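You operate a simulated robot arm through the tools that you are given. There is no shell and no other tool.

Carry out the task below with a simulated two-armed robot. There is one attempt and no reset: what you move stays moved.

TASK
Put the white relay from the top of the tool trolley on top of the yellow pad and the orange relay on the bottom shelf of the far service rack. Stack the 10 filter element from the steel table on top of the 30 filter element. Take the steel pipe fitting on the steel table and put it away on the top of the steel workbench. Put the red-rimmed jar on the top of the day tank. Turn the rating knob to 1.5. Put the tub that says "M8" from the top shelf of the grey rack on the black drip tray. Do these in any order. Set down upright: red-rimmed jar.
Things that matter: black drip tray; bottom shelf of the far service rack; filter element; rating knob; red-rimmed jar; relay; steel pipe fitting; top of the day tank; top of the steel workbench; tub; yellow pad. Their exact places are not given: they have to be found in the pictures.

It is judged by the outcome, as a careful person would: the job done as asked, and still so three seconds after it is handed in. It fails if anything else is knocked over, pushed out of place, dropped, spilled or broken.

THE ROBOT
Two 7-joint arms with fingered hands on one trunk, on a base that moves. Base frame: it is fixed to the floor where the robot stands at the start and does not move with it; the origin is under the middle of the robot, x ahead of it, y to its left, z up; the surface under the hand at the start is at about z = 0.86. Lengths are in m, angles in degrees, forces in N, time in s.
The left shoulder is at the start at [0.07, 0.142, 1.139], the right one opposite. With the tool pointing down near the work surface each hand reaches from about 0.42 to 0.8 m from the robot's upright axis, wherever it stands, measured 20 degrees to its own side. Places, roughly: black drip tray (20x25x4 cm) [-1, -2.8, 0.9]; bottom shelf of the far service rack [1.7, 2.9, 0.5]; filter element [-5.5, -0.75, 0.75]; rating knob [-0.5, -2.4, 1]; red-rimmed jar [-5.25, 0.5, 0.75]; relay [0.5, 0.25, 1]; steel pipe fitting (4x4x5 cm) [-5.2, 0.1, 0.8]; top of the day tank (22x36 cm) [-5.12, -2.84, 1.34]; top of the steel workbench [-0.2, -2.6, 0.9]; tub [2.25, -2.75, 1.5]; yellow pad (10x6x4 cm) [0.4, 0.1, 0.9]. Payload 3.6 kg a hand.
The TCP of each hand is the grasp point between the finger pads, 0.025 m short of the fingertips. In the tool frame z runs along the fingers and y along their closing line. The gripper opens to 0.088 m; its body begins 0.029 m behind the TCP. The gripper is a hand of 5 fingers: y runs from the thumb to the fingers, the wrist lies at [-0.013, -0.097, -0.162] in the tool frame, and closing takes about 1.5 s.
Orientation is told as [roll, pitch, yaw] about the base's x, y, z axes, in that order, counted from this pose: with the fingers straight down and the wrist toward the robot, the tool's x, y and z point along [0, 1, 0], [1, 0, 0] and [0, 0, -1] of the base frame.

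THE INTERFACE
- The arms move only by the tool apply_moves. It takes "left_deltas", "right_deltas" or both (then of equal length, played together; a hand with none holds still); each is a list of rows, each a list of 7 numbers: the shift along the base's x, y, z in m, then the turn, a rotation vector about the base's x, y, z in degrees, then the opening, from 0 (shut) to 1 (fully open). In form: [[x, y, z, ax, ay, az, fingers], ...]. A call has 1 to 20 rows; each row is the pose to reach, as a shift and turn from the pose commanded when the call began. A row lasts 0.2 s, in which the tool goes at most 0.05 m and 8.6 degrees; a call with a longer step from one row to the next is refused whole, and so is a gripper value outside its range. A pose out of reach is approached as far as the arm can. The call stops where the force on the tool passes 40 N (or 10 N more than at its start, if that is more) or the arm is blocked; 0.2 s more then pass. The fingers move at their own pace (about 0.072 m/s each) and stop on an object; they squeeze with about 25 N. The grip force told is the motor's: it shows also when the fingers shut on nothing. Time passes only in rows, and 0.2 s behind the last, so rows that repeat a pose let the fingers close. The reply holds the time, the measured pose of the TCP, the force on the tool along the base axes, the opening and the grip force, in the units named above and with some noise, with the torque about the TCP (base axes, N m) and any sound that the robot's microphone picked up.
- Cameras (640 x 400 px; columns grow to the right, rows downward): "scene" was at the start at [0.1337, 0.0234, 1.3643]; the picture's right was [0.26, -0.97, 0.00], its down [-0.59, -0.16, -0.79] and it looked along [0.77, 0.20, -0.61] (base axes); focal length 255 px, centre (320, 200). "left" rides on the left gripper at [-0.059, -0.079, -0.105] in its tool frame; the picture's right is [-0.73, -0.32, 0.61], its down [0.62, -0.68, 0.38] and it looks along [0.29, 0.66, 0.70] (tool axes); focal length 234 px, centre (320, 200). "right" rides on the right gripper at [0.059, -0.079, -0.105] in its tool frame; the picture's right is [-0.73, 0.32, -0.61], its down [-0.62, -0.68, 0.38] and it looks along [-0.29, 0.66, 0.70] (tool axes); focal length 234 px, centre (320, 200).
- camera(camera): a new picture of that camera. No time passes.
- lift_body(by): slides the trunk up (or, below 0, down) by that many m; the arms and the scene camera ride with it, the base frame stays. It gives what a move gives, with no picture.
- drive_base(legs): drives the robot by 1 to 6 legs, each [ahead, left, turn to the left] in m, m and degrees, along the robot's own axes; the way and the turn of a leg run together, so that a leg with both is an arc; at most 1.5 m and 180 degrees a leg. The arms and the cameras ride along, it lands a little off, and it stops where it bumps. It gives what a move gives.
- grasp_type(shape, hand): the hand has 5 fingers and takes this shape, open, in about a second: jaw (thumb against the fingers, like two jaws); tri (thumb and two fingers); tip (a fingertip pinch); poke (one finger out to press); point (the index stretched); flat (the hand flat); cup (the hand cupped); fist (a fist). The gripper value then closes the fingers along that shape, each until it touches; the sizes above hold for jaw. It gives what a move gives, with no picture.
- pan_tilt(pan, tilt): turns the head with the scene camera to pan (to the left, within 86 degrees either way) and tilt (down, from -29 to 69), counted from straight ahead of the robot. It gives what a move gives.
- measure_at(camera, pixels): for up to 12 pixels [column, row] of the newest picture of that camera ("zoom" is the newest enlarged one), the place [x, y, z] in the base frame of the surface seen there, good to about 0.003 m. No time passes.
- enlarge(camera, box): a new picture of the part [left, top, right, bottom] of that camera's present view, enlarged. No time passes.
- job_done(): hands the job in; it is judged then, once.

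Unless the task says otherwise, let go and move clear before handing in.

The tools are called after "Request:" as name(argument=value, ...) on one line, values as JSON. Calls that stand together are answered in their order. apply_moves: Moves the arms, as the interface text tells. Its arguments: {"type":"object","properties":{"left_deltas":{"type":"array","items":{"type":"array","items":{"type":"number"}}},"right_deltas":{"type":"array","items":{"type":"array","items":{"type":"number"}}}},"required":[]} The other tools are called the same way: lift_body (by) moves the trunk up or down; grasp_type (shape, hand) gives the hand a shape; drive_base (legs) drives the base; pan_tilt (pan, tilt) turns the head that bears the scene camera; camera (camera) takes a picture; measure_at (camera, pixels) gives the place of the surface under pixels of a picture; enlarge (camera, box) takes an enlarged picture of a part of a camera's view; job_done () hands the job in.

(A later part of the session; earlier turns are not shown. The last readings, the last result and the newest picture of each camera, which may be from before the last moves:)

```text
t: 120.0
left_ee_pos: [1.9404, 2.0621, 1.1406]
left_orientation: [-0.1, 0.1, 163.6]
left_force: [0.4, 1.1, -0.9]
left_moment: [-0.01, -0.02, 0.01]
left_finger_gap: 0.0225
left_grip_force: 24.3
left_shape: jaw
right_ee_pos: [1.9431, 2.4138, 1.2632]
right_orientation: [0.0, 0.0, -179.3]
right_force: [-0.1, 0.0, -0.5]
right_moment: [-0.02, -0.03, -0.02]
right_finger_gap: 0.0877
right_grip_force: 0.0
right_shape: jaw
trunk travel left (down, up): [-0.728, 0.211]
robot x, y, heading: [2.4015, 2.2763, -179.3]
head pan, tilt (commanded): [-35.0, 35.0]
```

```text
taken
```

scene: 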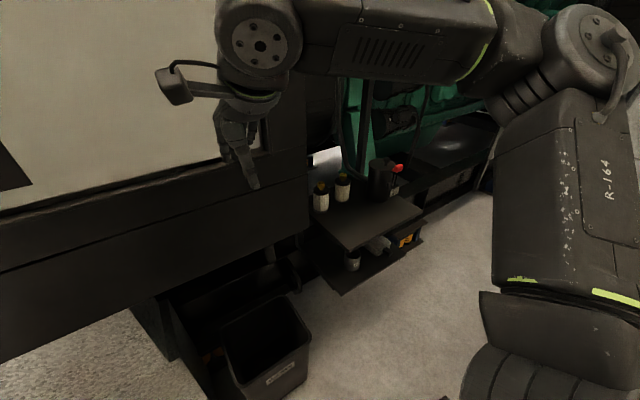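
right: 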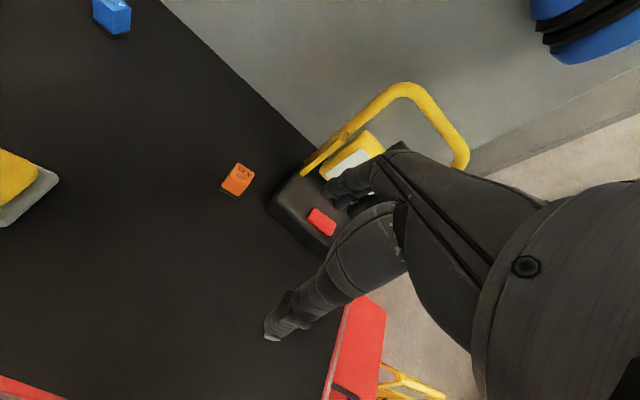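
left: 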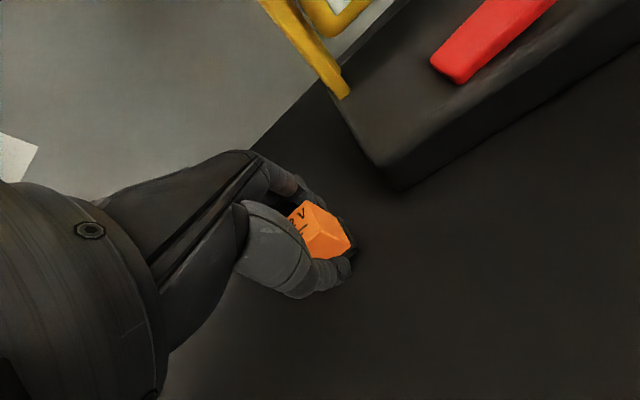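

The service rack is visible, with an upper shelf at (365,215) and a lower shelf at (350,280). I'll enlarge and measure it.

Request:
enlarge(camera="scene", box=[280, 140, 460, 300])

Request:
measure_at(camera="scene", pixels=[[345, 250], [422, 208], [318, 220], [370, 200], [342, 292], [420, 243], [330, 270], [360, 278], [352, 262], [380, 246], [405, 240], [385, 265]])

```text
2.50 times, centred on (370, 220) of scene
```

zoom: 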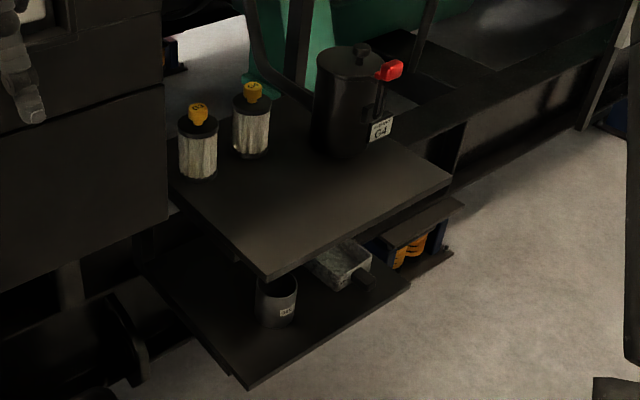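

```text
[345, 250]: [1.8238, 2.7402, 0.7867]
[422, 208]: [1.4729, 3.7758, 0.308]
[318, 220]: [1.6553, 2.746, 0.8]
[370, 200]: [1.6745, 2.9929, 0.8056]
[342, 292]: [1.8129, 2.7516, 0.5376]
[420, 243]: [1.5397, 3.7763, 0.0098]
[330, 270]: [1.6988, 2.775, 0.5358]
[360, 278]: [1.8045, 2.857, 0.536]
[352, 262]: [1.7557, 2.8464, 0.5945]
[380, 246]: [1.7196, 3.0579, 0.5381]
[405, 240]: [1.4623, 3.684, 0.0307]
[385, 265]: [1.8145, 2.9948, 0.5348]
```

The lower shelf is at z ≈ 0.536 with its front edge at x ≈ 1.82, and the upper shelf is at z ≈ 0.80. A mug stands at (1.756,2.846) and a tray at (1.72,3.06). I'll crab on to y ≈ 3.1 and lower the trunk to see the lower shelf squarely.

Request:
drive_base(legs=[[0, -0.42, 0], [0, -0.42, 0]])

Request:
pan_tilt(pan=0, tilt=40)

Request:
camera(camera="scene")

```text
t: 124.8
left_ee_pos: [1.9291, 2.9037, 1.1396]
left_orientation: [-0.1, -0.1, 163.6]
left_force: [0.0, -0.3, -0.5]
left_moment: [0.03, -0.03, -0.02]
left_finger_gap: 0.0225
left_grip_force: 24.9
left_shape: jaw
right_ee_pos: [1.9317, 3.2541, 1.2626]
right_orientation: [-0.1, 0.1, -179.2]
right_force: [-0.2, -0.2, -0.7]
right_moment: [0.04, -0.04, 0.0]
right_finger_gap: 0.0878
right_grip_force: 0.0
right_shape: jaw
trunk travel left (down, up): [-0.728, 0.211]
robot x, y, heading: [2.3901, 3.1177, -179.4]
head pan, tilt (commanded): [-35.0, 35.0]
```

```text
t: 125.8
left_ee_pos: [1.93, 2.9031, 1.1398]
left_orientation: [-0.1, 0.0, 163.7]
left_force: [-0.1, -0.8, -0.2]
left_moment: [0.02, -0.02, -0.02]
left_finger_gap: 0.0225
left_grip_force: 24.8
left_shape: jaw
right_ee_pos: [1.932, 3.2556, 1.2627]
right_orientation: [0.0, 0.0, -179.2]
right_force: [0.2, 0.6, 0.1]
right_moment: [0.03, -0.01, 0.03]
right_finger_gap: 0.0877
right_grip_force: 0.1
right_shape: jaw
trunk travel left (down, up): [-0.728, 0.211]
robot x, y, heading: [2.3879, 3.1149, -179.2]
head pan, tilt (commanded): [0.0, 40.0]
```

```text
taken
```

scene: 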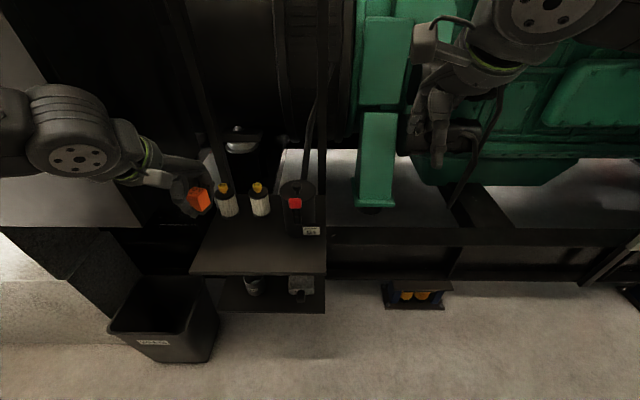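

The left hand holds the relay in front of the rack at (195,195). I'll back up 5 cm for clearance and lower the trunk in stages.

Request:
drive_base(legs=[[-0.06, 0, 0]])

Request:
lift_body(by=-0.2)

Request:
camera(camera="scene")

Request:
camera(camera="left")

```text
t: 126.8
left_ee_pos: [1.9854, 2.9057, 1.1371]
left_orientation: [-0.2, 0.2, 163.7]
left_force: [-0.8, -0.4, -0.9]
left_moment: [-0.01, 0.01, 0.0]
left_finger_gap: 0.0226
left_grip_force: 25.2
left_shape: jaw
right_ee_pos: [1.9866, 3.256, 1.2612]
right_orientation: [0.0, 0.4, -179.2]
right_force: [0.0, -0.2, 0.2]
right_moment: [0.01, -0.03, 0.04]
right_finger_gap: 0.0879
right_grip_force: 0.1
right_shape: jaw
trunk travel left (down, up): [-0.728, 0.211]
robot x, y, heading: [2.449, 3.1199, -179.3]
head pan, tilt (commanded): [0.0, 40.0]
```

```text
t: 128.9
left_ee_pos: [1.9879, 2.9047, 0.939]
left_orientation: [-0.1, 0.1, 163.8]
left_force: [0.5, 0.1, -0.1]
left_moment: [-0.04, -0.01, 0.0]
left_finger_gap: 0.0227
left_grip_force: 25.2
left_shape: jaw
right_ee_pos: [1.991, 3.2578, 1.0632]
right_orientation: [0.0, 0.0, -179.3]
right_force: [0.0, 0.4, -0.8]
right_moment: [0.0, 0.0, 0.0]
right_finger_gap: 0.0874
right_grip_force: 0.0
right_shape: jaw
trunk travel left (down, up): [-0.529, 0.411]
robot x, y, heading: [2.4499, 3.1181, -179.0]
head pan, tilt (commanded): [0.0, 40.0]
```

```text
taken
```

scene: 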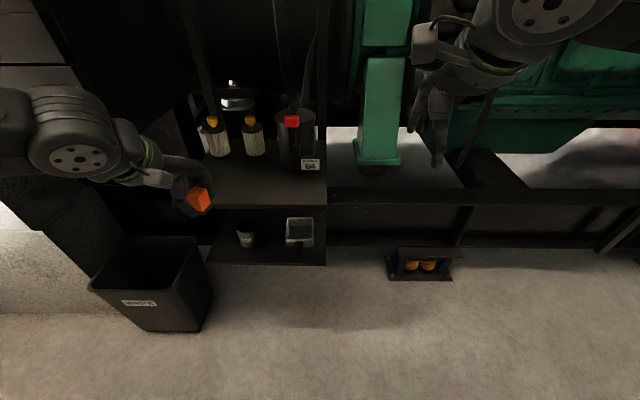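

```text
taken
```

left: 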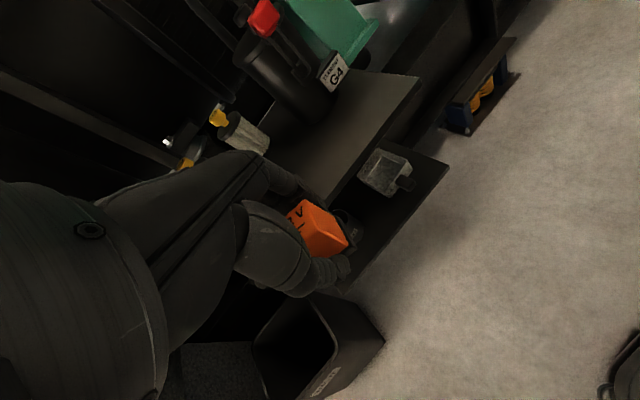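

The lower shelf is now visible from (205,262) to (325,262), with the mug at (246,235) and the tray at (299,232). I'll enlarge and measure free space.

Request:
enlarge(camera="scene", box=[180, 150, 350, 280])

Request:
measure_at(camera="zoom", pixels=[[100, 410], [540, 410], [240, 350], [290, 350], [340, 400], [390, 380], [420, 350], [450, 370], [520, 350], [330, 340], [350, 310], [520, 200]])

```text
3.08 times, centred on (265, 215) of scene
```

zoom: 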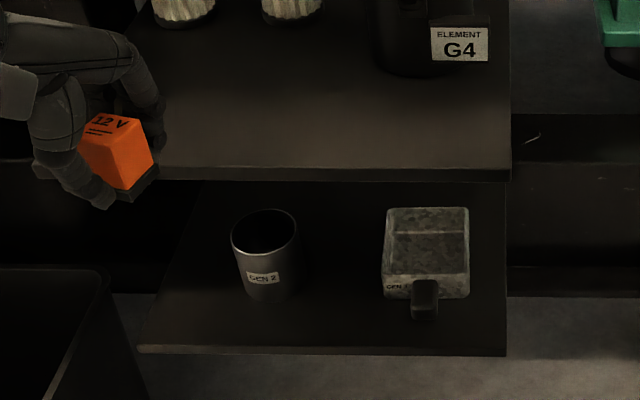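

```text
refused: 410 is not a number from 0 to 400
```

Request:
measure_at(camera="zoom", pixels=[[145, 345], [500, 350], [270, 298], [240, 250], [295, 240], [345, 300], [345, 330], [425, 310], [385, 285], [468, 285], [490, 330], [505, 175]])

Request:
measure_at(camera="zoom", pixels=[[165, 160], [345, 340], [345, 348], [345, 260], [345, 220], [330, 190], [200, 300], [265, 215], [265, 320], [440, 320], [412, 310], [345, 175]])

```text
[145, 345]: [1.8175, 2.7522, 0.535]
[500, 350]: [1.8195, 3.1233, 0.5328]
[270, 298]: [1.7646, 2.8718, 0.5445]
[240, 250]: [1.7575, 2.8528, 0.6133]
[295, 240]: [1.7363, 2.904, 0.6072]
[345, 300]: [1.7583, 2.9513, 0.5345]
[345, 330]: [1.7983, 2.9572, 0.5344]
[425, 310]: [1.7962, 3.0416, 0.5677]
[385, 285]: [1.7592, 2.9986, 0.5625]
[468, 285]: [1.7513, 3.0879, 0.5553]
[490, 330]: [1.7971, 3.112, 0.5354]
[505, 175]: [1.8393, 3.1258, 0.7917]
```

```text
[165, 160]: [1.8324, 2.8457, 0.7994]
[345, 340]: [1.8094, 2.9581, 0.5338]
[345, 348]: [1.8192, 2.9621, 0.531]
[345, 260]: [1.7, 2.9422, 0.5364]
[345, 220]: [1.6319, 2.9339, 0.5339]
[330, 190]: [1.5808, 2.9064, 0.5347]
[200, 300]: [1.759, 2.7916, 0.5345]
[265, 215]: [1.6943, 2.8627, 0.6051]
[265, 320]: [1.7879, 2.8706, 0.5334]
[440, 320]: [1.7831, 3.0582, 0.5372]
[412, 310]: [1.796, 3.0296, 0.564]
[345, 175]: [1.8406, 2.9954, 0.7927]
```

The lower shelf (z 0.534) spans y 2.75–3.125 with its front at x 1.82, and the upper shelf front is at x 1.84. A free spot is around (1.785,2.80), left of the mug. I'll measure the arm's shape near the wrist to check it clears the upper shelf edge.

Request:
measure_at(camera="scene", pixels=[[72, 158], [40, 110], [105, 130], [110, 170], [150, 150], [170, 165], [205, 170], [200, 200], [178, 185], [20, 130], [60, 90], [150, 180]])

```text
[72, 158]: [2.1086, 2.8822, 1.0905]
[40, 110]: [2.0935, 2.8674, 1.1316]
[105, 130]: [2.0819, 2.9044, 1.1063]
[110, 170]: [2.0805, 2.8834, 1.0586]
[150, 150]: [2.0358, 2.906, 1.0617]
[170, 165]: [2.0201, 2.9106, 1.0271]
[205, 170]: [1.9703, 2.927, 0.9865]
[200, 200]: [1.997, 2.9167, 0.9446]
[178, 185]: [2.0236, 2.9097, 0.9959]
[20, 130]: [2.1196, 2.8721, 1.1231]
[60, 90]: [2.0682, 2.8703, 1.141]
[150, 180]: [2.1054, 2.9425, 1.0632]
```

The wrist top is about 0.20 m above the TCP and 0.08 m behind it, so at the target it passes outside and below the upper shelf edge. I'll shift left 0.105 m so the hand lines up with y ≈ 2.80, then lower the trunk 0.28 m.

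Request:
drive_base(legs=[[0, 0.105, 0]])

Request:
lift_body(by=-0.28)

Request:
pan_tilt(pan=10, tilt=30)

Request:
camera(camera="scene")

Request:
camera(camera="left")

```text
t: 130.1
left_ee_pos: [1.9889, 2.8, 0.9397]
left_orientation: [-0.2, 0.0, 163.6]
left_force: [-0.4, -0.6, -0.5]
left_moment: [0.02, 0.01, 0.01]
left_finger_gap: 0.0223
left_grip_force: 24.8
left_shape: jaw
right_ee_pos: [1.9923, 3.1524, 1.0621]
right_orientation: [0.0, 0.1, -179.3]
right_force: [0.0, -0.3, -0.6]
right_moment: [-0.01, -0.01, 0.02]
right_finger_gap: 0.0875
right_grip_force: 0.1
right_shape: jaw
trunk travel left (down, up): [-0.529, 0.411]
robot x, y, heading: [2.4492, 3.011, -179.3]
head pan, tilt (commanded): [0.0, 40.0]
```

```text
t: 132.9
left_ee_pos: [1.9904, 2.7998, 0.6597]
left_orientation: [-0.2, -0.1, 163.6]
left_force: [0.4, 0.9, -1.0]
left_moment: [-0.01, -0.01, -0.03]
left_finger_gap: 0.0224
left_grip_force: 25.6
left_shape: jaw
right_ee_pos: [1.9928, 3.1535, 0.7825]
right_orientation: [0.0, -0.1, -179.3]
right_force: [-0.1, 0.9, -0.1]
right_moment: [-0.01, -0.02, -0.02]
right_finger_gap: 0.0878
right_grip_force: 0.0
right_shape: jaw
trunk travel left (down, up): [-0.249, 0.691]
robot x, y, heading: [2.4499, 3.0143, -179.3]
head pan, tilt (commanded): [0.0, 40.0]
```

```text
t: 133.7
left_ee_pos: [1.9893, 2.8017, 0.6601]
left_orientation: [-0.2, 0.0, 163.6]
left_force: [0.5, 0.8, -1.2]
left_moment: [-0.03, 0.01, 0.0]
left_finger_gap: 0.0225
left_grip_force: 24.8
left_shape: jaw
right_ee_pos: [1.9926, 3.1522, 0.7829]
right_orientation: [0.0, 0.1, -179.3]
right_force: [-0.7, 0.5, -0.2]
right_moment: [0.0, -0.01, 0.01]
right_finger_gap: 0.0876
right_grip_force: 0.0
right_shape: jaw
trunk travel left (down, up): [-0.249, 0.691]
robot x, y, heading: [2.4535, 3.0166, -179.4]
head pan, tilt (commanded): [10.0, 30.0]
```

```text
taken
```

scene: 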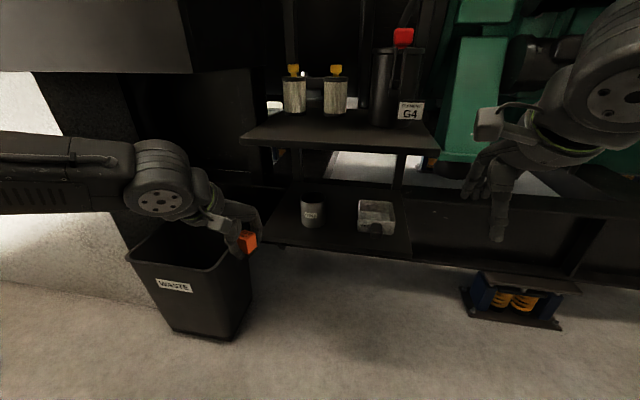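

```text
taken
```

left: 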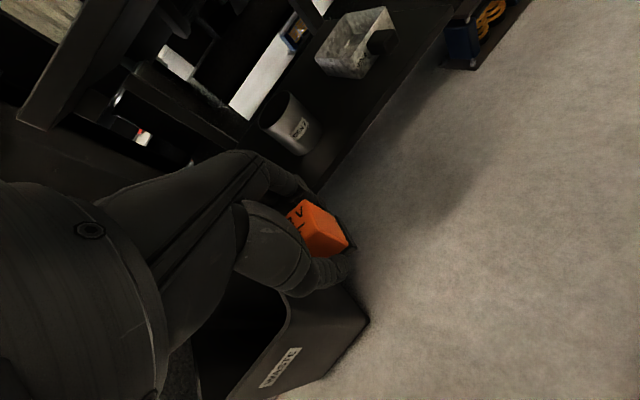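

The waste bin's rim is close beneath the forearm at (190,250). I'll measure its rim and the shelf edges again before advancing.

Request:
measure_at(camera="scene", pixels=[[130, 258], [222, 272], [250, 258], [180, 225], [242, 138], [438, 148], [262, 243], [410, 258], [310, 222], [330, 235], [60, 205], [170, 210]])

Request:
enlarge(camera="scene", box=[180, 120, 420, 280])

```text
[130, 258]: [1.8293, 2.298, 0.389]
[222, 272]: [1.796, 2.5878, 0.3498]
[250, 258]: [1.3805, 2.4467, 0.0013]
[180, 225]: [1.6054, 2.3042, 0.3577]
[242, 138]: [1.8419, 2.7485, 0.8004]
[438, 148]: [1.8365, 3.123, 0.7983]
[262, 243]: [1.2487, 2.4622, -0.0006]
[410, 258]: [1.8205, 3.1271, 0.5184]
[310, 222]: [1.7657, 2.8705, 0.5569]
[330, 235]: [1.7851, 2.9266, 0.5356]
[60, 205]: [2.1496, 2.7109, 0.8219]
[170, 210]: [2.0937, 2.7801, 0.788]
```

```text
2.50 times, centred on (300, 200) of scene
```

zoom: 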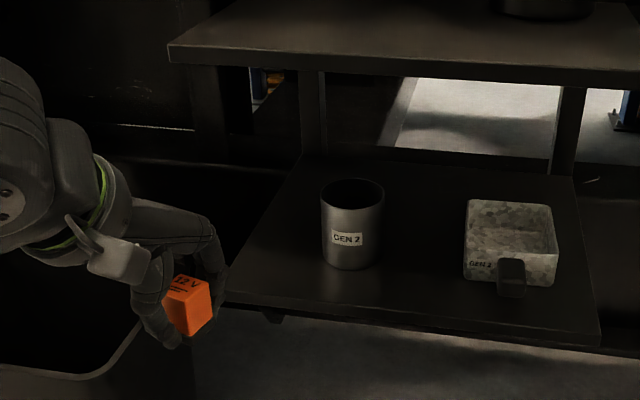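

The bin rim is at z 0.39, well below. I'll advance the hand into the rack at z ≈ 0.605 toward (1.787,2.80).

Request:
apply_moves(left_deltas=[[-0.03, 0, -0.03, 0, 0, 0, 0], [-0.06, 0, -0.055, 0, 0, 0, 0], [-0.09, 0, -0.055, 0, 0, 0, 0], [-0.12, 0, -0.055, 0, 0, 0, 0], [-0.15, 0, -0.055, 0, 0, 0, 0]])

Request:
camera(camera="left")

Request:
camera(camera="scene")

```text
t: 134.9
left_ee_pos: [1.839, 2.8012, 0.6033]
left_orientation: [-0.2, 0.0, 163.6]
left_force: [0.8, 0.0, -0.4]
left_moment: [0.0, 0.02, 0.01]
left_finger_gap: 0.0226
left_grip_force: 24.9
left_shape: jaw
right_ee_pos: [1.9919, 3.1528, 0.7826]
right_orientation: [0.0, 0.0, -179.3]
right_force: [0.4, 0.6, -0.4]
right_moment: [-0.01, -0.01, 0.02]
right_finger_gap: 0.0879
right_grip_force: 0.1
right_shape: jaw
trunk travel left (down, up): [-0.249, 0.691]
robot x, y, heading: [2.4504, 3.0162, -179.4]
head pan, tilt (commanded): [10.0, 30.0]
```

```text
taken
```

left: 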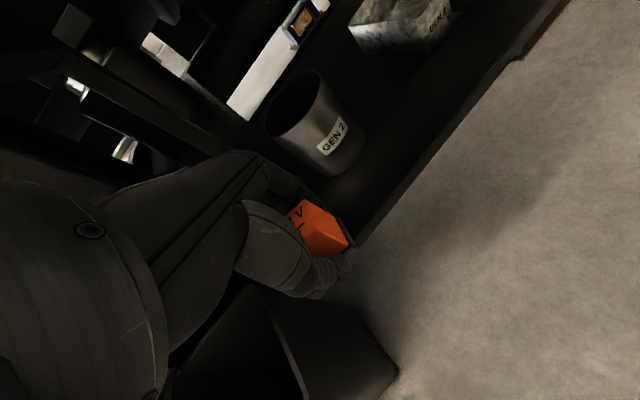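

```text
taken
```

scene: 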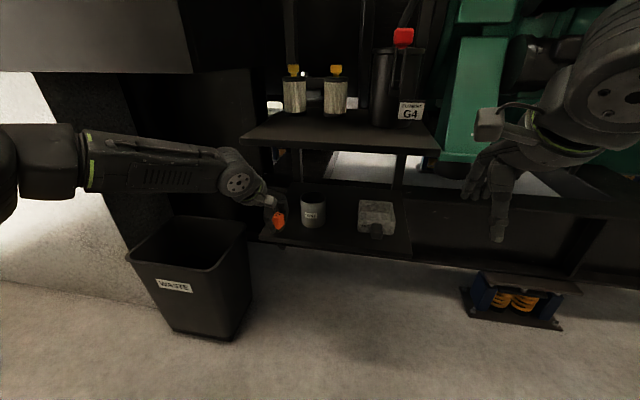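

The relay is at the shelf mouth. I'll measure the wrist housing relative to the upper shelf's edge before the last 5 cm.

Request:
enlarge(camera="scene", box=[180, 120, 380, 270])

Request:
measure_at(camera="scene", pixels=[[225, 149], [240, 150], [250, 160], [258, 170], [240, 183], [262, 190], [270, 205], [278, 212], [195, 150], [290, 220], [242, 143]])

```text
2.67 times, centred on (280, 195) of scene
```

zoom: 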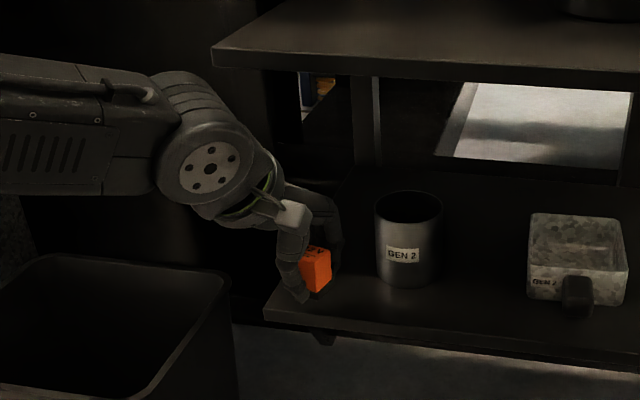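

```text
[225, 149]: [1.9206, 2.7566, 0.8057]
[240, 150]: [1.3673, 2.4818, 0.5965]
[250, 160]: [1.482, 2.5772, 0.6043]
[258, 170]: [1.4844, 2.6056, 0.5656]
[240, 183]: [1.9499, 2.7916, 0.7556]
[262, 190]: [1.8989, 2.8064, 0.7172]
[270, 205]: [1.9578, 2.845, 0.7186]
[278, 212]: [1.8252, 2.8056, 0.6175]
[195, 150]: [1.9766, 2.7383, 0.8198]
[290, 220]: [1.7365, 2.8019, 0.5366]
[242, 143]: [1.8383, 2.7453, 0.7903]
```

The wrist top is 0.082 m behind and 0.203 m above the TCP, so lowering first keeps it below the shelf's underside. I'll lower 2 cm, advance 5 cm, then descend near the shelf.

Request:
apply_moves(left_deltas=[[0, 0, -0.018, 0, 0, 0, 0], [-0.018, 0, -0.02, 0, 0, 0, 0], [-0.036, 0, -0.022, 0, 0, 0, 0], [-0.053, 0, -0.024, 0, 0, 0, 0], [-0.053, 0, -0.03, 0, 0, 0, 0]])

Request:
enlarge(camera="scene", box=[180, 120, 380, 270])

Request:
camera(camera="left")

```text
t: 136.1
left_ee_pos: [1.7866, 2.8019, 0.5743]
left_orientation: [-0.1, 0.0, 163.6]
left_force: [0.3, -1.0, -0.8]
left_moment: [0.01, 0.0, 0.04]
left_finger_gap: 0.0229
left_grip_force: 25.4
left_shape: jaw
right_ee_pos: [1.9938, 3.1539, 0.7824]
right_orientation: [0.0, 0.1, -179.2]
right_force: [0.4, -0.7, 0.5]
right_moment: [0.01, 0.0, 0.04]
right_finger_gap: 0.0877
right_grip_force: 0.0
right_shape: jaw
trunk travel left (down, up): [-0.249, 0.691]
robot x, y, heading: [2.4522, 3.0136, -179.4]
head pan, tilt (commanded): [10.0, 30.0]
```

```text
2.67 times, centred on (280, 195) of scene
```

zoom: 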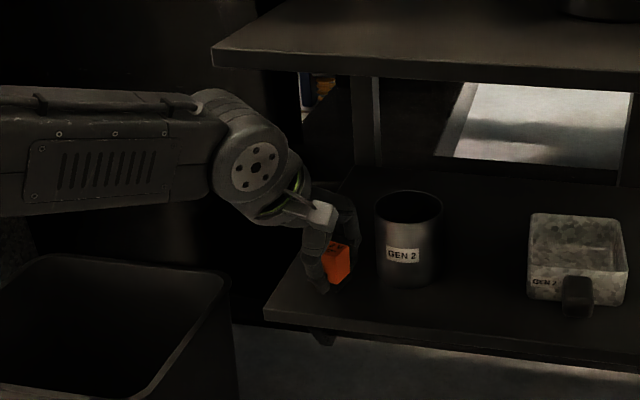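

```text
taken
```

left: 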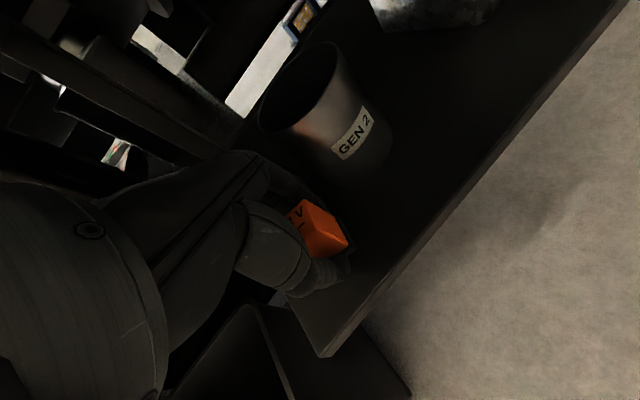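

The relay hovers about 1 cm above the lower shelf, left of the mug. I'll lower it slowly to contact.

Request:
apply_moves(left_deltas=[[0, 0, -0.003, 0, 0, 0, 0], [0, 0, -0.006, 0, 0, 0, 0], [0, 0, -0.008, 0, 0, 0, 0], [0, 0, -0.01, 0, 0, 0, 0]])

```text
t: 137.1
left_ee_pos: [1.7872, 2.8013, 0.5634]
left_orientation: [-0.1, -0.1, 163.6]
left_force: [0.2, -0.5, 1.6]
left_moment: [0.01, -0.01, -0.02]
left_finger_gap: 0.0225
left_grip_force: 25.3
left_shape: jaw
right_ee_pos: [1.9929, 3.1527, 0.7822]
right_orientation: [0.0, 0.0, -179.4]
right_force: [0.0, -0.1, -0.6]
right_moment: [-0.03, -0.01, -0.03]
right_finger_gap: 0.0877
right_grip_force: 0.0
right_shape: jaw
trunk travel left (down, up): [-0.249, 0.691]
robot x, y, heading: [2.4544, 3.0113, -179.3]
head pan, tilt (commanded): [10.0, 30.0]
```

Request:
apply_moves(left_deltas=[[0, 0, -0.001, 0, 0, 0, 0], [0, 0, -0.002, 0, 0, 0, 0]])

Request:
enlarge(camera="left", box=[260, 170, 400, 290])

```text
t: 137.7
left_ee_pos: [1.7863, 2.8012, 0.5632]
left_orientation: [0.0, -0.2, 163.6]
left_force: [0.0, -0.7, 6.5]
left_moment: [0.02, 0.07, -0.01]
left_finger_gap: 0.0228
left_grip_force: 25.0
left_shape: jaw
right_ee_pos: [1.9932, 3.1536, 0.7838]
right_orientation: [0.0, 0.0, -179.3]
right_force: [-0.5, -0.1, 0.0]
right_moment: [-0.02, -0.01, -0.04]
right_finger_gap: 0.0876
right_grip_force: 0.0
right_shape: jaw
trunk travel left (down, up): [-0.249, 0.691]
robot x, y, heading: [2.449, 3.0075, -179.4]
head pan, tilt (commanded): [10.0, 30.0]
```

```text
3.33 times, centred on (330, 230) of left
```

zoom: 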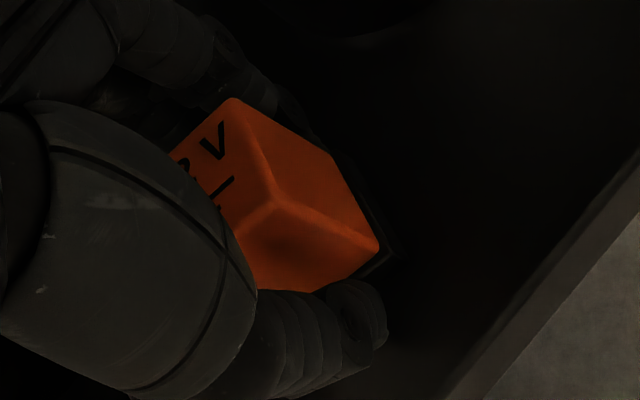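

Contact is confirmed at 6.5 N. Raising straight up would bring the wrist to the upper shelf edge, so I'll open the hand and slide it sideways, away from the mug along the tool's +x, before backing out.

Request:
apply_moves(left_deltas=[[0, 0, 0.001, 0, 0, 0, 0.3], [0, 0, 0.002, 0, 0, 0, 0.45], [0, 0, 0.003, 0, 0, 0, 0.6], [0, 0, 0.003, 0, 0, 0, 0.65], [0, 0, 0.003, 0, 0, 0, 0.65]])

Request:
enlarge(camera="left", box=[240, 120, 420, 300])

Request:
enlarge(camera="scene", box=[230, 160, 350, 250])

```text
t: 138.9
left_ee_pos: [1.7875, 2.8009, 0.5649]
left_orientation: [-0.1, 0.0, 163.6]
left_force: [0.0, -0.1, -0.3]
left_moment: [-0.03, 0.0, 0.02]
left_finger_gap: 0.0566
left_grip_force: 0.0
left_shape: jaw
right_ee_pos: [1.9932, 3.1531, 0.7833]
right_orientation: [0.0, 0.0, -179.4]
right_force: [0.0, -0.2, -1.3]
right_moment: [-0.03, 0.0, -0.01]
right_finger_gap: 0.0877
right_grip_force: 0.0
right_shape: jaw
trunk travel left (down, up): [-0.249, 0.691]
robot x, y, heading: [2.45, 3.0135, -179.2]
head pan, tilt (commanded): [10.0, 30.0]
```

```text
2.22 times, centred on (330, 210) of left
```

zoom: 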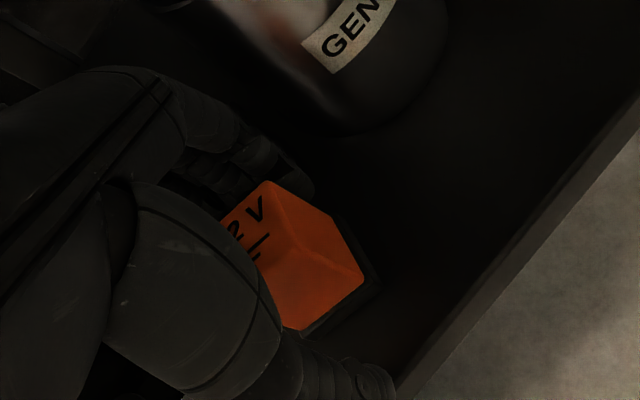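

```text
4.44 times, centred on (290, 205) of scene
```

zoom: 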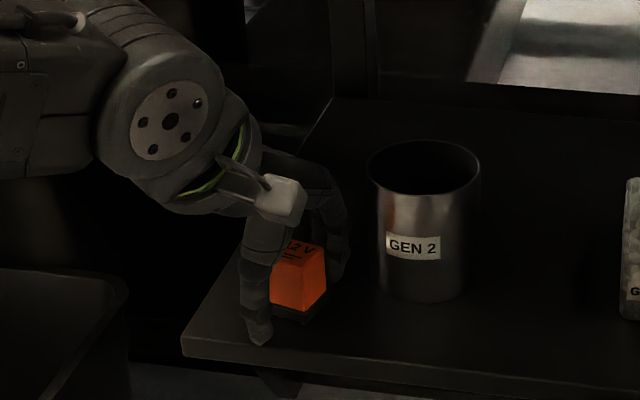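

The relay stands free between the open fingers. I'll slide the hand along its own +x direction, then check.

Request:
apply_moves(left_deltas=[[-0.001, -0.005, 0.004, 0, 0, 0, 0.65], [-0.006, -0.02, 0.005, 0, 0, 0, 0.65], [-0.011, -0.04, 0.005, 0, 0, 0, 0.65], [-0.017, -0.06, 0.006, 0, 0, 0, 0.65], [-0.02, -0.075, 0.008, 0, 0, 0, 0.65]])

Request:
enlarge(camera="scene", box=[200, 150, 360, 260])

Request:
camera(camera="left")

```text
t: 140.1
left_ee_pos: [1.7668, 2.7253, 0.572]
left_orientation: [-0.1, 0.0, 163.5]
left_force: [-0.3, -0.5, -0.3]
left_moment: [0.0, 0.01, -0.03]
left_finger_gap: 0.0567
left_grip_force: 0.1
left_shape: jaw
right_ee_pos: [1.9934, 3.1528, 0.782]
right_orientation: [0.1, 0.0, -179.4]
right_force: [-0.4, 0.0, -0.3]
right_moment: [-0.04, 0.02, -0.03]
right_finger_gap: 0.0877
right_grip_force: 0.0
right_shape: jaw
trunk travel left (down, up): [-0.249, 0.691]
robot x, y, heading: [2.4505, 3.0168, -179.3]
head pan, tilt (commanded): [10.0, 30.0]
```

```text
3.64 times, centred on (280, 205) of scene
```

zoom: 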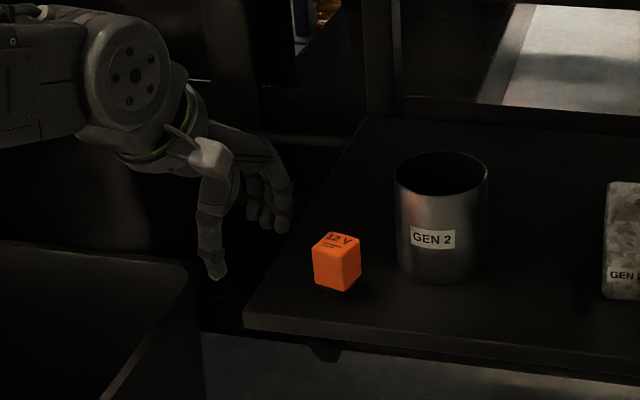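

```text
taken
```

left: 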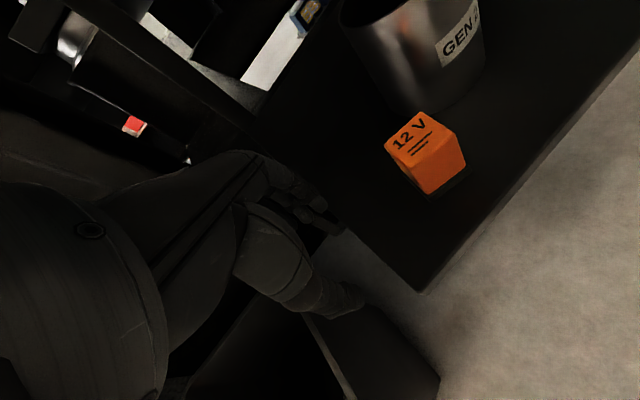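

The orange relay stands upright on the bottom shelf. I'll back the hand straight out and then raise the trunk.

Request:
apply_moves(left_deltas=[[0.04, -0.005, 0, 0, 0, 0, 0.65], [0.08, -0.01, 0, 0, 0, 0, 0.65], [0.12, -0.01, 0.01, 0, 0, 0, 0.65], [0.16, 0, 0.03, 0, 0, 0, 0.65], [0.19, 0.02, 0.06, 0, 0, 0, 0.65], [0.22, 0.03, 0.09, 0, 0, 0, 0.65]])

Request:
lift_body(by=0.48)

Request:
camera(camera="scene")

```text
t: 141.5
left_ee_pos: [1.9876, 2.7559, 0.664]
left_orientation: [-0.2, -0.1, 163.8]
left_force: [0.0, -0.5, -0.2]
left_moment: [0.03, 0.03, 0.01]
left_finger_gap: 0.0566
left_grip_force: 0.1
left_shape: jaw
right_ee_pos: [1.9933, 3.1518, 0.7823]
right_orientation: [0.0, 0.1, -179.4]
right_force: [-0.9, 0.4, -0.4]
right_moment: [0.01, -0.03, -0.03]
right_finger_gap: 0.0876
right_grip_force: 0.1
right_shape: jaw
trunk travel left (down, up): [-0.249, 0.691]
robot x, y, heading: [2.4526, 3.0147, -179.2]
head pan, tilt (commanded): [10.0, 30.0]
```

```text
refused: 0.48 is not a number from -0.4 to 0.4
```

```text
taken
```

scene: 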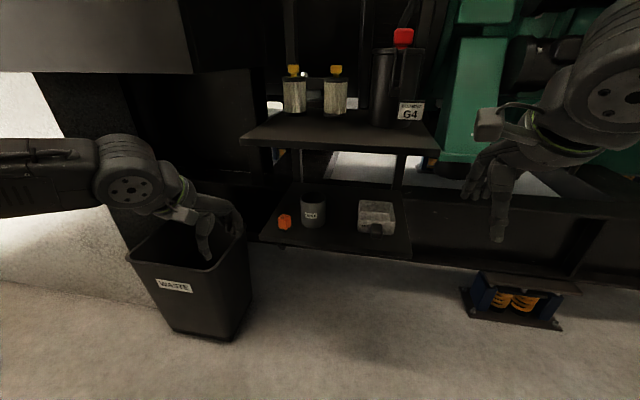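

The orange relay sits at (284,221) on the bottom shelf. I'll raise the trunk and retrace the path out of the aisle.

Request:
lift_body(by=0.4)

Request:
lift_body(by=0.08)

Request:
drive_base(legs=[[0.04, 0.7, 0], [0, 0.67, 0]])

```text
t: 145.3
left_ee_pos: [1.9873, 2.7567, 1.0643]
left_orientation: [-0.1, 0.0, 163.7]
left_force: [0.5, -0.1, 0.3]
left_moment: [-0.03, 0.03, -0.02]
left_finger_gap: 0.0567
left_grip_force: 0.1
left_shape: jaw
right_ee_pos: [1.9918, 3.1521, 1.1831]
right_orientation: [0.0, -0.1, -179.2]
right_force: [0.1, 0.0, 0.2]
right_moment: [-0.02, 0.02, 0.0]
right_finger_gap: 0.0877
right_grip_force: 0.2
right_shape: jaw
trunk travel left (down, up): [-0.649, 0.291]
robot x, y, heading: [2.4521, 3.0151, -179.6]
head pan, tilt (commanded): [10.0, 30.0]
```

```text
t: 146.5
left_ee_pos: [1.9852, 2.7561, 1.143]
left_orientation: [-0.1, 0.0, 163.7]
left_force: [0.6, 0.4, 0.2]
left_moment: [-0.02, 0.05, -0.03]
left_finger_gap: 0.057
left_grip_force: 0.1
left_shape: jaw
right_ee_pos: [1.9925, 3.1525, 1.2631]
right_orientation: [0.0, -0.1, -179.3]
right_force: [0.3, 0.0, -0.2]
right_moment: [0.02, 0.0, 0.0]
right_finger_gap: 0.0878
right_grip_force: 0.0
right_shape: jaw
trunk travel left (down, up): [-0.728, 0.211]
robot x, y, heading: [2.4477, 3.0137, -179.3]
head pan, tilt (commanded): [10.0, 30.0]
```

```text
t: 153.6
left_ee_pos: [1.979, 1.3834, 1.1438]
left_orientation: [0.0, 0.1, 164.2]
left_force: [-0.3, -0.3, 0.2]
left_moment: [-0.02, 0.01, -0.02]
left_finger_gap: 0.0571
left_grip_force: 0.0
left_shape: jaw
right_ee_pos: [1.982, 1.7808, 1.2632]
right_orientation: [0.0, 0.0, -178.7]
right_force: [0.3, -0.8, 0.8]
right_moment: [0.02, -0.02, 0.01]
right_finger_gap: 0.0877
right_grip_force: 0.1
right_shape: jaw
trunk travel left (down, up): [-0.728, 0.211]
robot x, y, heading: [2.4418, 1.6478, -178.3]
head pan, tilt (commanded): [10.0, 30.0]
```

I'm at (2.44,1.648). I'll retrace the diagonal to (2.07,1.35), then crab out between plinth and cart.

Request:
drive_base(legs=[[0.372, 0.29, 0], [0, 0, -1.7]])

Request:
drive_base(legs=[[0, 0.5, 0], [0, 0.9, 0]])

```text
t: 156.8
left_ee_pos: [1.6064, 1.0948, 1.1437]
left_orientation: [-0.1, -0.2, 162.6]
left_force: [0.5, -0.2, 0.2]
left_moment: [0.0, 0.0, -0.02]
left_finger_gap: 0.057
left_grip_force: 0.0
left_shape: jaw
right_ee_pos: [1.6201, 1.491, 1.2629]
right_orientation: [0.0, -0.1, 179.7]
right_force: [0.0, 0.4, 0.0]
right_moment: [0.0, 0.0, 0.03]
right_finger_gap: 0.0876
right_grip_force: 0.1
right_shape: jaw
trunk travel left (down, up): [-0.728, 0.211]
robot x, y, heading: [2.0727, 1.3481, 179.8]
head pan, tilt (commanded): [10.0, 30.0]
```

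```text
t: 164.1
left_ee_pos: [1.6002, -0.3102, 1.1436]
left_orientation: [-0.1, 0.0, 162.8]
left_force: [1.0, -0.5, 0.1]
left_moment: [-0.02, 0.03, 0.01]
left_finger_gap: 0.057
left_grip_force: 0.1
left_shape: jaw
right_ee_pos: [1.6122, 0.0867, 1.2627]
right_orientation: [0.0, 0.0, 179.6]
right_force: [0.1, 0.2, 0.2]
right_moment: [-0.03, -0.03, 0.01]
right_finger_gap: 0.0875
right_grip_force: 0.2
right_shape: jaw
trunk travel left (down, up): [-0.728, 0.211]
robot x, y, heading: [2.0682, -0.0626, 179.9]
head pan, tilt (commanded): [10.0, 30.0]
```

I'm clear at (2.07,−0.06). I'll turn to face −y and drive toward the grey rack, stopping at y ≈ −1.5 to look.

Request:
drive_base(legs=[[0, 0, 90], [1.3, 0, 0]])

Request:
pan_tilt(pan=0, tilt=5)

Request:
camera(camera="scene")

```text
t: 174.5
left_ee_pos: [2.3056, -1.8472, 1.1436]
left_orientation: [-0.1, 0.0, -107.6]
left_force: [0.4, -0.7, 0.5]
left_moment: [-0.04, 0.01, -0.03]
left_finger_gap: 0.0571
left_grip_force: 0.1
left_shape: jaw
right_ee_pos: [1.9084, -1.831, 1.2629]
right_orientation: [0.0, 0.0, -90.5]
right_force: [1.4, -0.2, 0.4]
right_moment: [0.0, -0.03, -0.01]
right_finger_gap: 0.0876
right_grip_force: 0.0
right_shape: jaw
trunk travel left (down, up): [-0.728, 0.211]
robot x, y, heading: [2.0617, -1.3801, -90.7]
head pan, tilt (commanded): [10.0, 30.0]
```

```text
t: 175.4
left_ee_pos: [2.3054, -1.8461, 1.1442]
left_orientation: [0.0, 0.0, -107.7]
left_force: [0.5, -0.2, -0.3]
left_moment: [-0.04, -0.01, 0.0]
left_finger_gap: 0.0569
left_grip_force: 0.1
left_shape: jaw
right_ee_pos: [1.9098, -1.8317, 1.2635]
right_orientation: [0.1, -0.1, -90.7]
right_force: [-0.7, -0.7, -0.2]
right_moment: [0.0, -0.02, -0.01]
right_finger_gap: 0.0877
right_grip_force: 0.1
right_shape: jaw
trunk travel left (down, up): [-0.728, 0.211]
robot x, y, heading: [2.0587, -1.3807, -90.6]
head pan, tilt (commanded): [0.0, 5.0]
```

```text
taken
```

scene: 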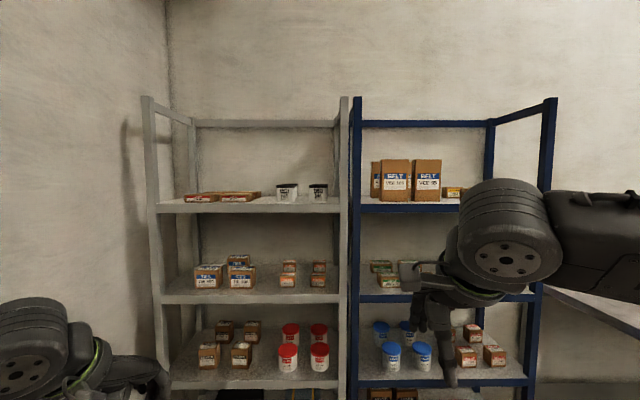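

The grey rack's top shelf shows tubs at (287,192) and (318,192). I'll enlarge to read labels and measure.

Request:
enlarge(camera="scene", box=[240, 150, 360, 225])

Request:
measure_at(camera="scene", pixels=[[284, 195], [318, 194], [292, 186], [318, 185], [300, 208], [300, 204], [345, 130], [160, 205], [340, 205], [355, 110], [160, 110], [460, 200]])

```text
5.33 times, centred on (300, 188) of scene
```

zoom: 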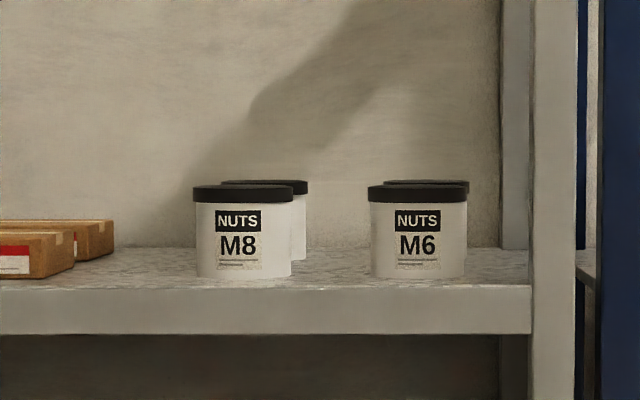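

```text
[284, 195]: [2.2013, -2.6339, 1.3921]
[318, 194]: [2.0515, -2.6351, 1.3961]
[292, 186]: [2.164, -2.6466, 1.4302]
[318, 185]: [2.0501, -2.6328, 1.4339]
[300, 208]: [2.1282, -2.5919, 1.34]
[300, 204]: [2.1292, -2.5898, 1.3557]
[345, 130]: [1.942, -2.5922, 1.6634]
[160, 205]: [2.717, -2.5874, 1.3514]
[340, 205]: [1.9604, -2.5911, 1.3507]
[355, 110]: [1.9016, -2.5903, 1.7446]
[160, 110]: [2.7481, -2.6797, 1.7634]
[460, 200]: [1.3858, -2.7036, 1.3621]
```

The front left tub reads "NUTS M8", centred near x ≈ 2.186 with its front at y ≈ −2.634. The neighbour is M6, and there's a second tub behind. I'll pull the right hand back, raise the trunk, and move closer to measure precisely.

Request:
apply_moves(right_deltas=[[-0.02, 0.02, 0, 0, 0, 0, 1], [-0.04, 0.04, 0, 0, 0, 0, 1], [-0.05, 0.06, 0, 0, 0, 0, 1]])

Request:
lift_body(by=0.2)

Request:
drive_base(legs=[[0.45, -0.07, 0.6]])

Request:
pan_tilt(pan=10, tilt=15)

Request:
camera(camera="scene")

```text
t: 176.2
left_ee_pos: [2.3068, -1.8462, 1.1445]
left_orientation: [-0.1, -0.1, -107.5]
left_force: [-0.3, 0.6, -0.5]
left_moment: [-0.01, 0.01, 0.0]
left_finger_gap: 0.057
left_grip_force: 0.1
left_shape: jaw
right_ee_pos: [1.8597, -1.7716, 1.2628]
right_orientation: [0.0, 0.0, -90.6]
right_force: [0.7, 0.4, 0.0]
right_moment: [0.02, -0.01, -0.02]
right_finger_gap: 0.0878
right_grip_force: 0.0
right_shape: jaw
trunk travel left (down, up): [-0.728, 0.211]
robot x, y, heading: [2.0602, -1.3776, -90.8]
head pan, tilt (commanded): [0.0, 5.0]
```

```text
t: 178.4
left_ee_pos: [2.3058, -1.8467, 1.3434]
left_orientation: [-0.1, 0.1, -107.6]
left_force: [0.4, 0.5, -0.3]
left_moment: [0.0, 0.01, 0.0]
left_finger_gap: 0.0568
left_grip_force: 0.1
left_shape: jaw
right_ee_pos: [1.8584, -1.7736, 1.4625]
right_orientation: [-0.1, 0.1, -90.6]
right_force: [-0.2, 0.8, 0.3]
right_moment: [0.01, 0.02, 0.0]
right_finger_gap: 0.0877
right_grip_force: 0.0
right_shape: jaw
trunk travel left (down, up): [-0.928, 0.011]
robot x, y, heading: [2.0554, -1.3817, -90.4]
head pan, tilt (commanded): [0.0, 5.0]
```

```text
t: 181.2
left_ee_pos: [2.2369, -2.2967, 1.3443]
left_orientation: [-0.1, 0.0, -107.2]
left_force: [-0.7, 1.0, -0.5]
left_moment: [0.01, -0.01, -0.05]
left_finger_gap: 0.0569
left_grip_force: 0.2
left_shape: jaw
right_ee_pos: [1.7888, -2.2259, 1.4647]
right_orientation: [0.0, -0.2, -90.1]
right_force: [0.9, 0.4, -0.1]
right_moment: [-0.02, 0.02, -0.03]
right_finger_gap: 0.0876
right_grip_force: 0.1
right_shape: jaw
trunk travel left (down, up): [-0.928, 0.011]
robot x, y, heading: [1.9857, -1.8343, -90.5]
head pan, tilt (commanded): [0.0, 5.0]
```

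```text
t: 181.9
left_ee_pos: [2.2379, -2.3, 1.344]
left_orientation: [-0.1, 0.0, -107.1]
left_force: [0.6, -0.1, -0.2]
left_moment: [0.0, -0.01, 0.0]
left_finger_gap: 0.0569
left_grip_force: 0.0
left_shape: jaw
right_ee_pos: [1.7899, -2.2277, 1.4633]
right_orientation: [0.0, 0.1, -90.1]
right_force: [0.1, -0.3, -0.4]
right_moment: [0.03, -0.02, 0.01]
right_finger_gap: 0.0876
right_grip_force: 0.0
right_shape: jaw
trunk travel left (down, up): [-0.928, 0.011]
robot x, y, heading: [1.9877, -1.8341, -90.1]
head pan, tilt (commanded): [10.0, 15.0]
```

```text
taken
```

scene: 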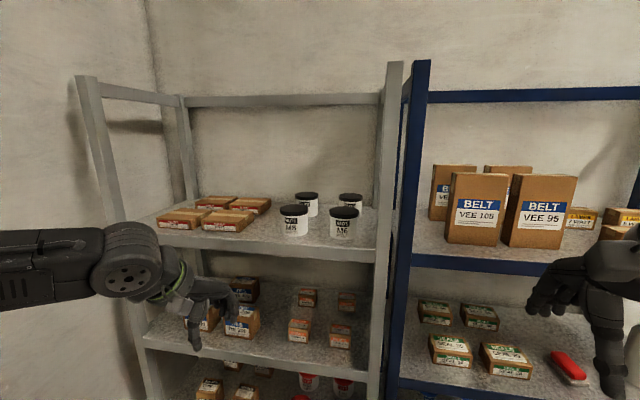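

Request:
enlarge(camera="scene", box=[250, 175, 390, 262])

Request:
measure_at(camera="zoom", pixels=[[133, 180], [200, 145], [262, 185], [200, 158], [200, 275], [143, 220], [262, 220], [255, 100], [270, 90], [425, 145], [110, 240], [300, 265]])

```text
4.57 times, centred on (320, 218) of scene
```

zoom: 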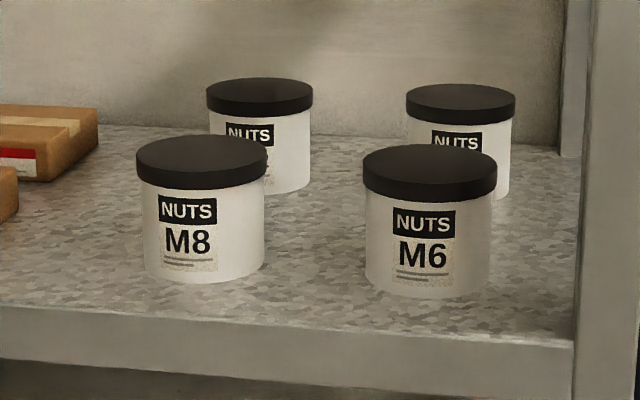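

```text
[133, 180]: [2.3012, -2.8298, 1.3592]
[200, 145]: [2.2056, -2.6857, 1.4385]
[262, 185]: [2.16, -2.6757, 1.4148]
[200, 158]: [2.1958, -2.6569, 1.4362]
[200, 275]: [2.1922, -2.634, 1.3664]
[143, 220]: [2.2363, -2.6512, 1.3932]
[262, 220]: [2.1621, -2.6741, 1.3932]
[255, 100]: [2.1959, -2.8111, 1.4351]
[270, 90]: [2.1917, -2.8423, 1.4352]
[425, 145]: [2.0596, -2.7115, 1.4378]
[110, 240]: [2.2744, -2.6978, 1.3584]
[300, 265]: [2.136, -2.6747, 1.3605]
```

Request:
measure_at(camera="zoom", pixels=[[200, 138], [200, 171], [140, 158], [264, 158], [146, 230], [260, 232], [200, 200], [260, 80], [260, 112], [200, 185], [202, 155], [203, 240]])

```text
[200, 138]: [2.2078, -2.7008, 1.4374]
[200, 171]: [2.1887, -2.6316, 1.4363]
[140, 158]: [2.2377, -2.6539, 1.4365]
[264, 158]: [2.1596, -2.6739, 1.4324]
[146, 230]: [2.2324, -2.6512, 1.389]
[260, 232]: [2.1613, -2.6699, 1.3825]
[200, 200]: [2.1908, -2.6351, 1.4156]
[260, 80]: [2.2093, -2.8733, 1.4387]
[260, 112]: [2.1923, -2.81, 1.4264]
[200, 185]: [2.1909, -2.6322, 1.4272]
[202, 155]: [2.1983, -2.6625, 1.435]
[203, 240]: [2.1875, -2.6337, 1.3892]
```

The M8 lid centre is about (2.198,−2.666), diameter ≈ 0.078, top z 1.4365, with a 10 cm gap to the tub behind. I'll raise and fully open the left hand, then drive forward 0.18 m.

Request:
apply_moves(left_deltas=[[0, 0, 0.04, 0, 0, 0, 0.8], [0, 0, 0.08, 0, 0, 0, 1], [0, 0, 0.12, 0, 0, 0, 1], [0, 0, 0.16, 0, 0, 0, 1], [0, 0, 0.18, 0, 0, 0, 1]])

Request:
drive_base(legs=[[0.18, 0, 0]])

Request:
camera(camera="scene")

Request:
camera(camera="left")

```text
t: 183.1
left_ee_pos: [2.2364, -2.298, 1.5235]
left_orientation: [-0.1, -0.1, -107.2]
left_force: [-0.3, 0.0, -0.4]
left_moment: [0.03, -0.01, 0.0]
left_finger_gap: 0.0879
left_grip_force: 0.2
left_shape: jaw
right_ee_pos: [1.7897, -2.2282, 1.4626]
right_orientation: [0.0, 0.0, -90.2]
right_force: [0.1, 0.8, -0.6]
right_moment: [-0.02, 0.0, -0.03]
right_finger_gap: 0.0876
right_grip_force: 0.0
right_shape: jaw
trunk travel left (down, up): [-0.928, 0.011]
robot x, y, heading: [1.9829, -1.83, -90.1]
head pan, tilt (commanded): [10.0, 15.0]
```

```text
t: 184.6
left_ee_pos: [2.2387, -2.4735, 1.5259]
left_orientation: [-0.1, -0.2, -107.1]
left_force: [-0.2, 0.6, -0.4]
left_moment: [-0.03, -0.02, 0.0]
left_finger_gap: 0.0878
left_grip_force: 0.1
left_shape: jaw
right_ee_pos: [1.7902, -2.4053, 1.4642]
right_orientation: [0.0, -0.2, -90.0]
right_force: [0.0, 0.0, 0.8]
right_moment: [0.01, -0.01, -0.02]
right_finger_gap: 0.0876
right_grip_force: 0.0
right_shape: jaw
trunk travel left (down, up): [-0.928, 0.011]
robot x, y, heading: [1.9862, -2.0139, -90.0]
head pan, tilt (commanded): [10.0, 15.0]
```

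```text
taken
```

scene: 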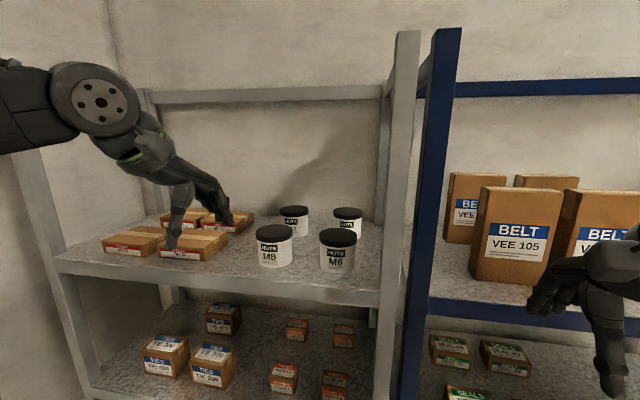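

```text
taken
```

left: 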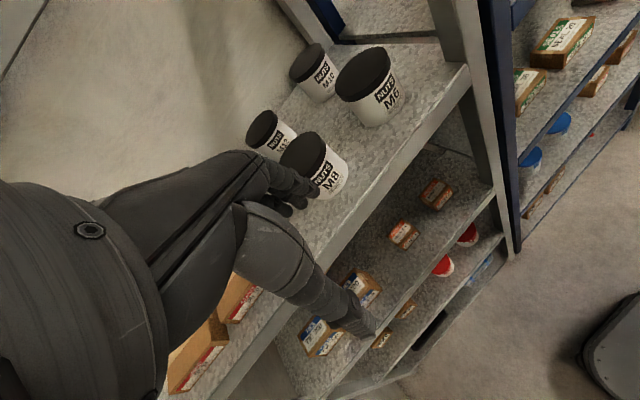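

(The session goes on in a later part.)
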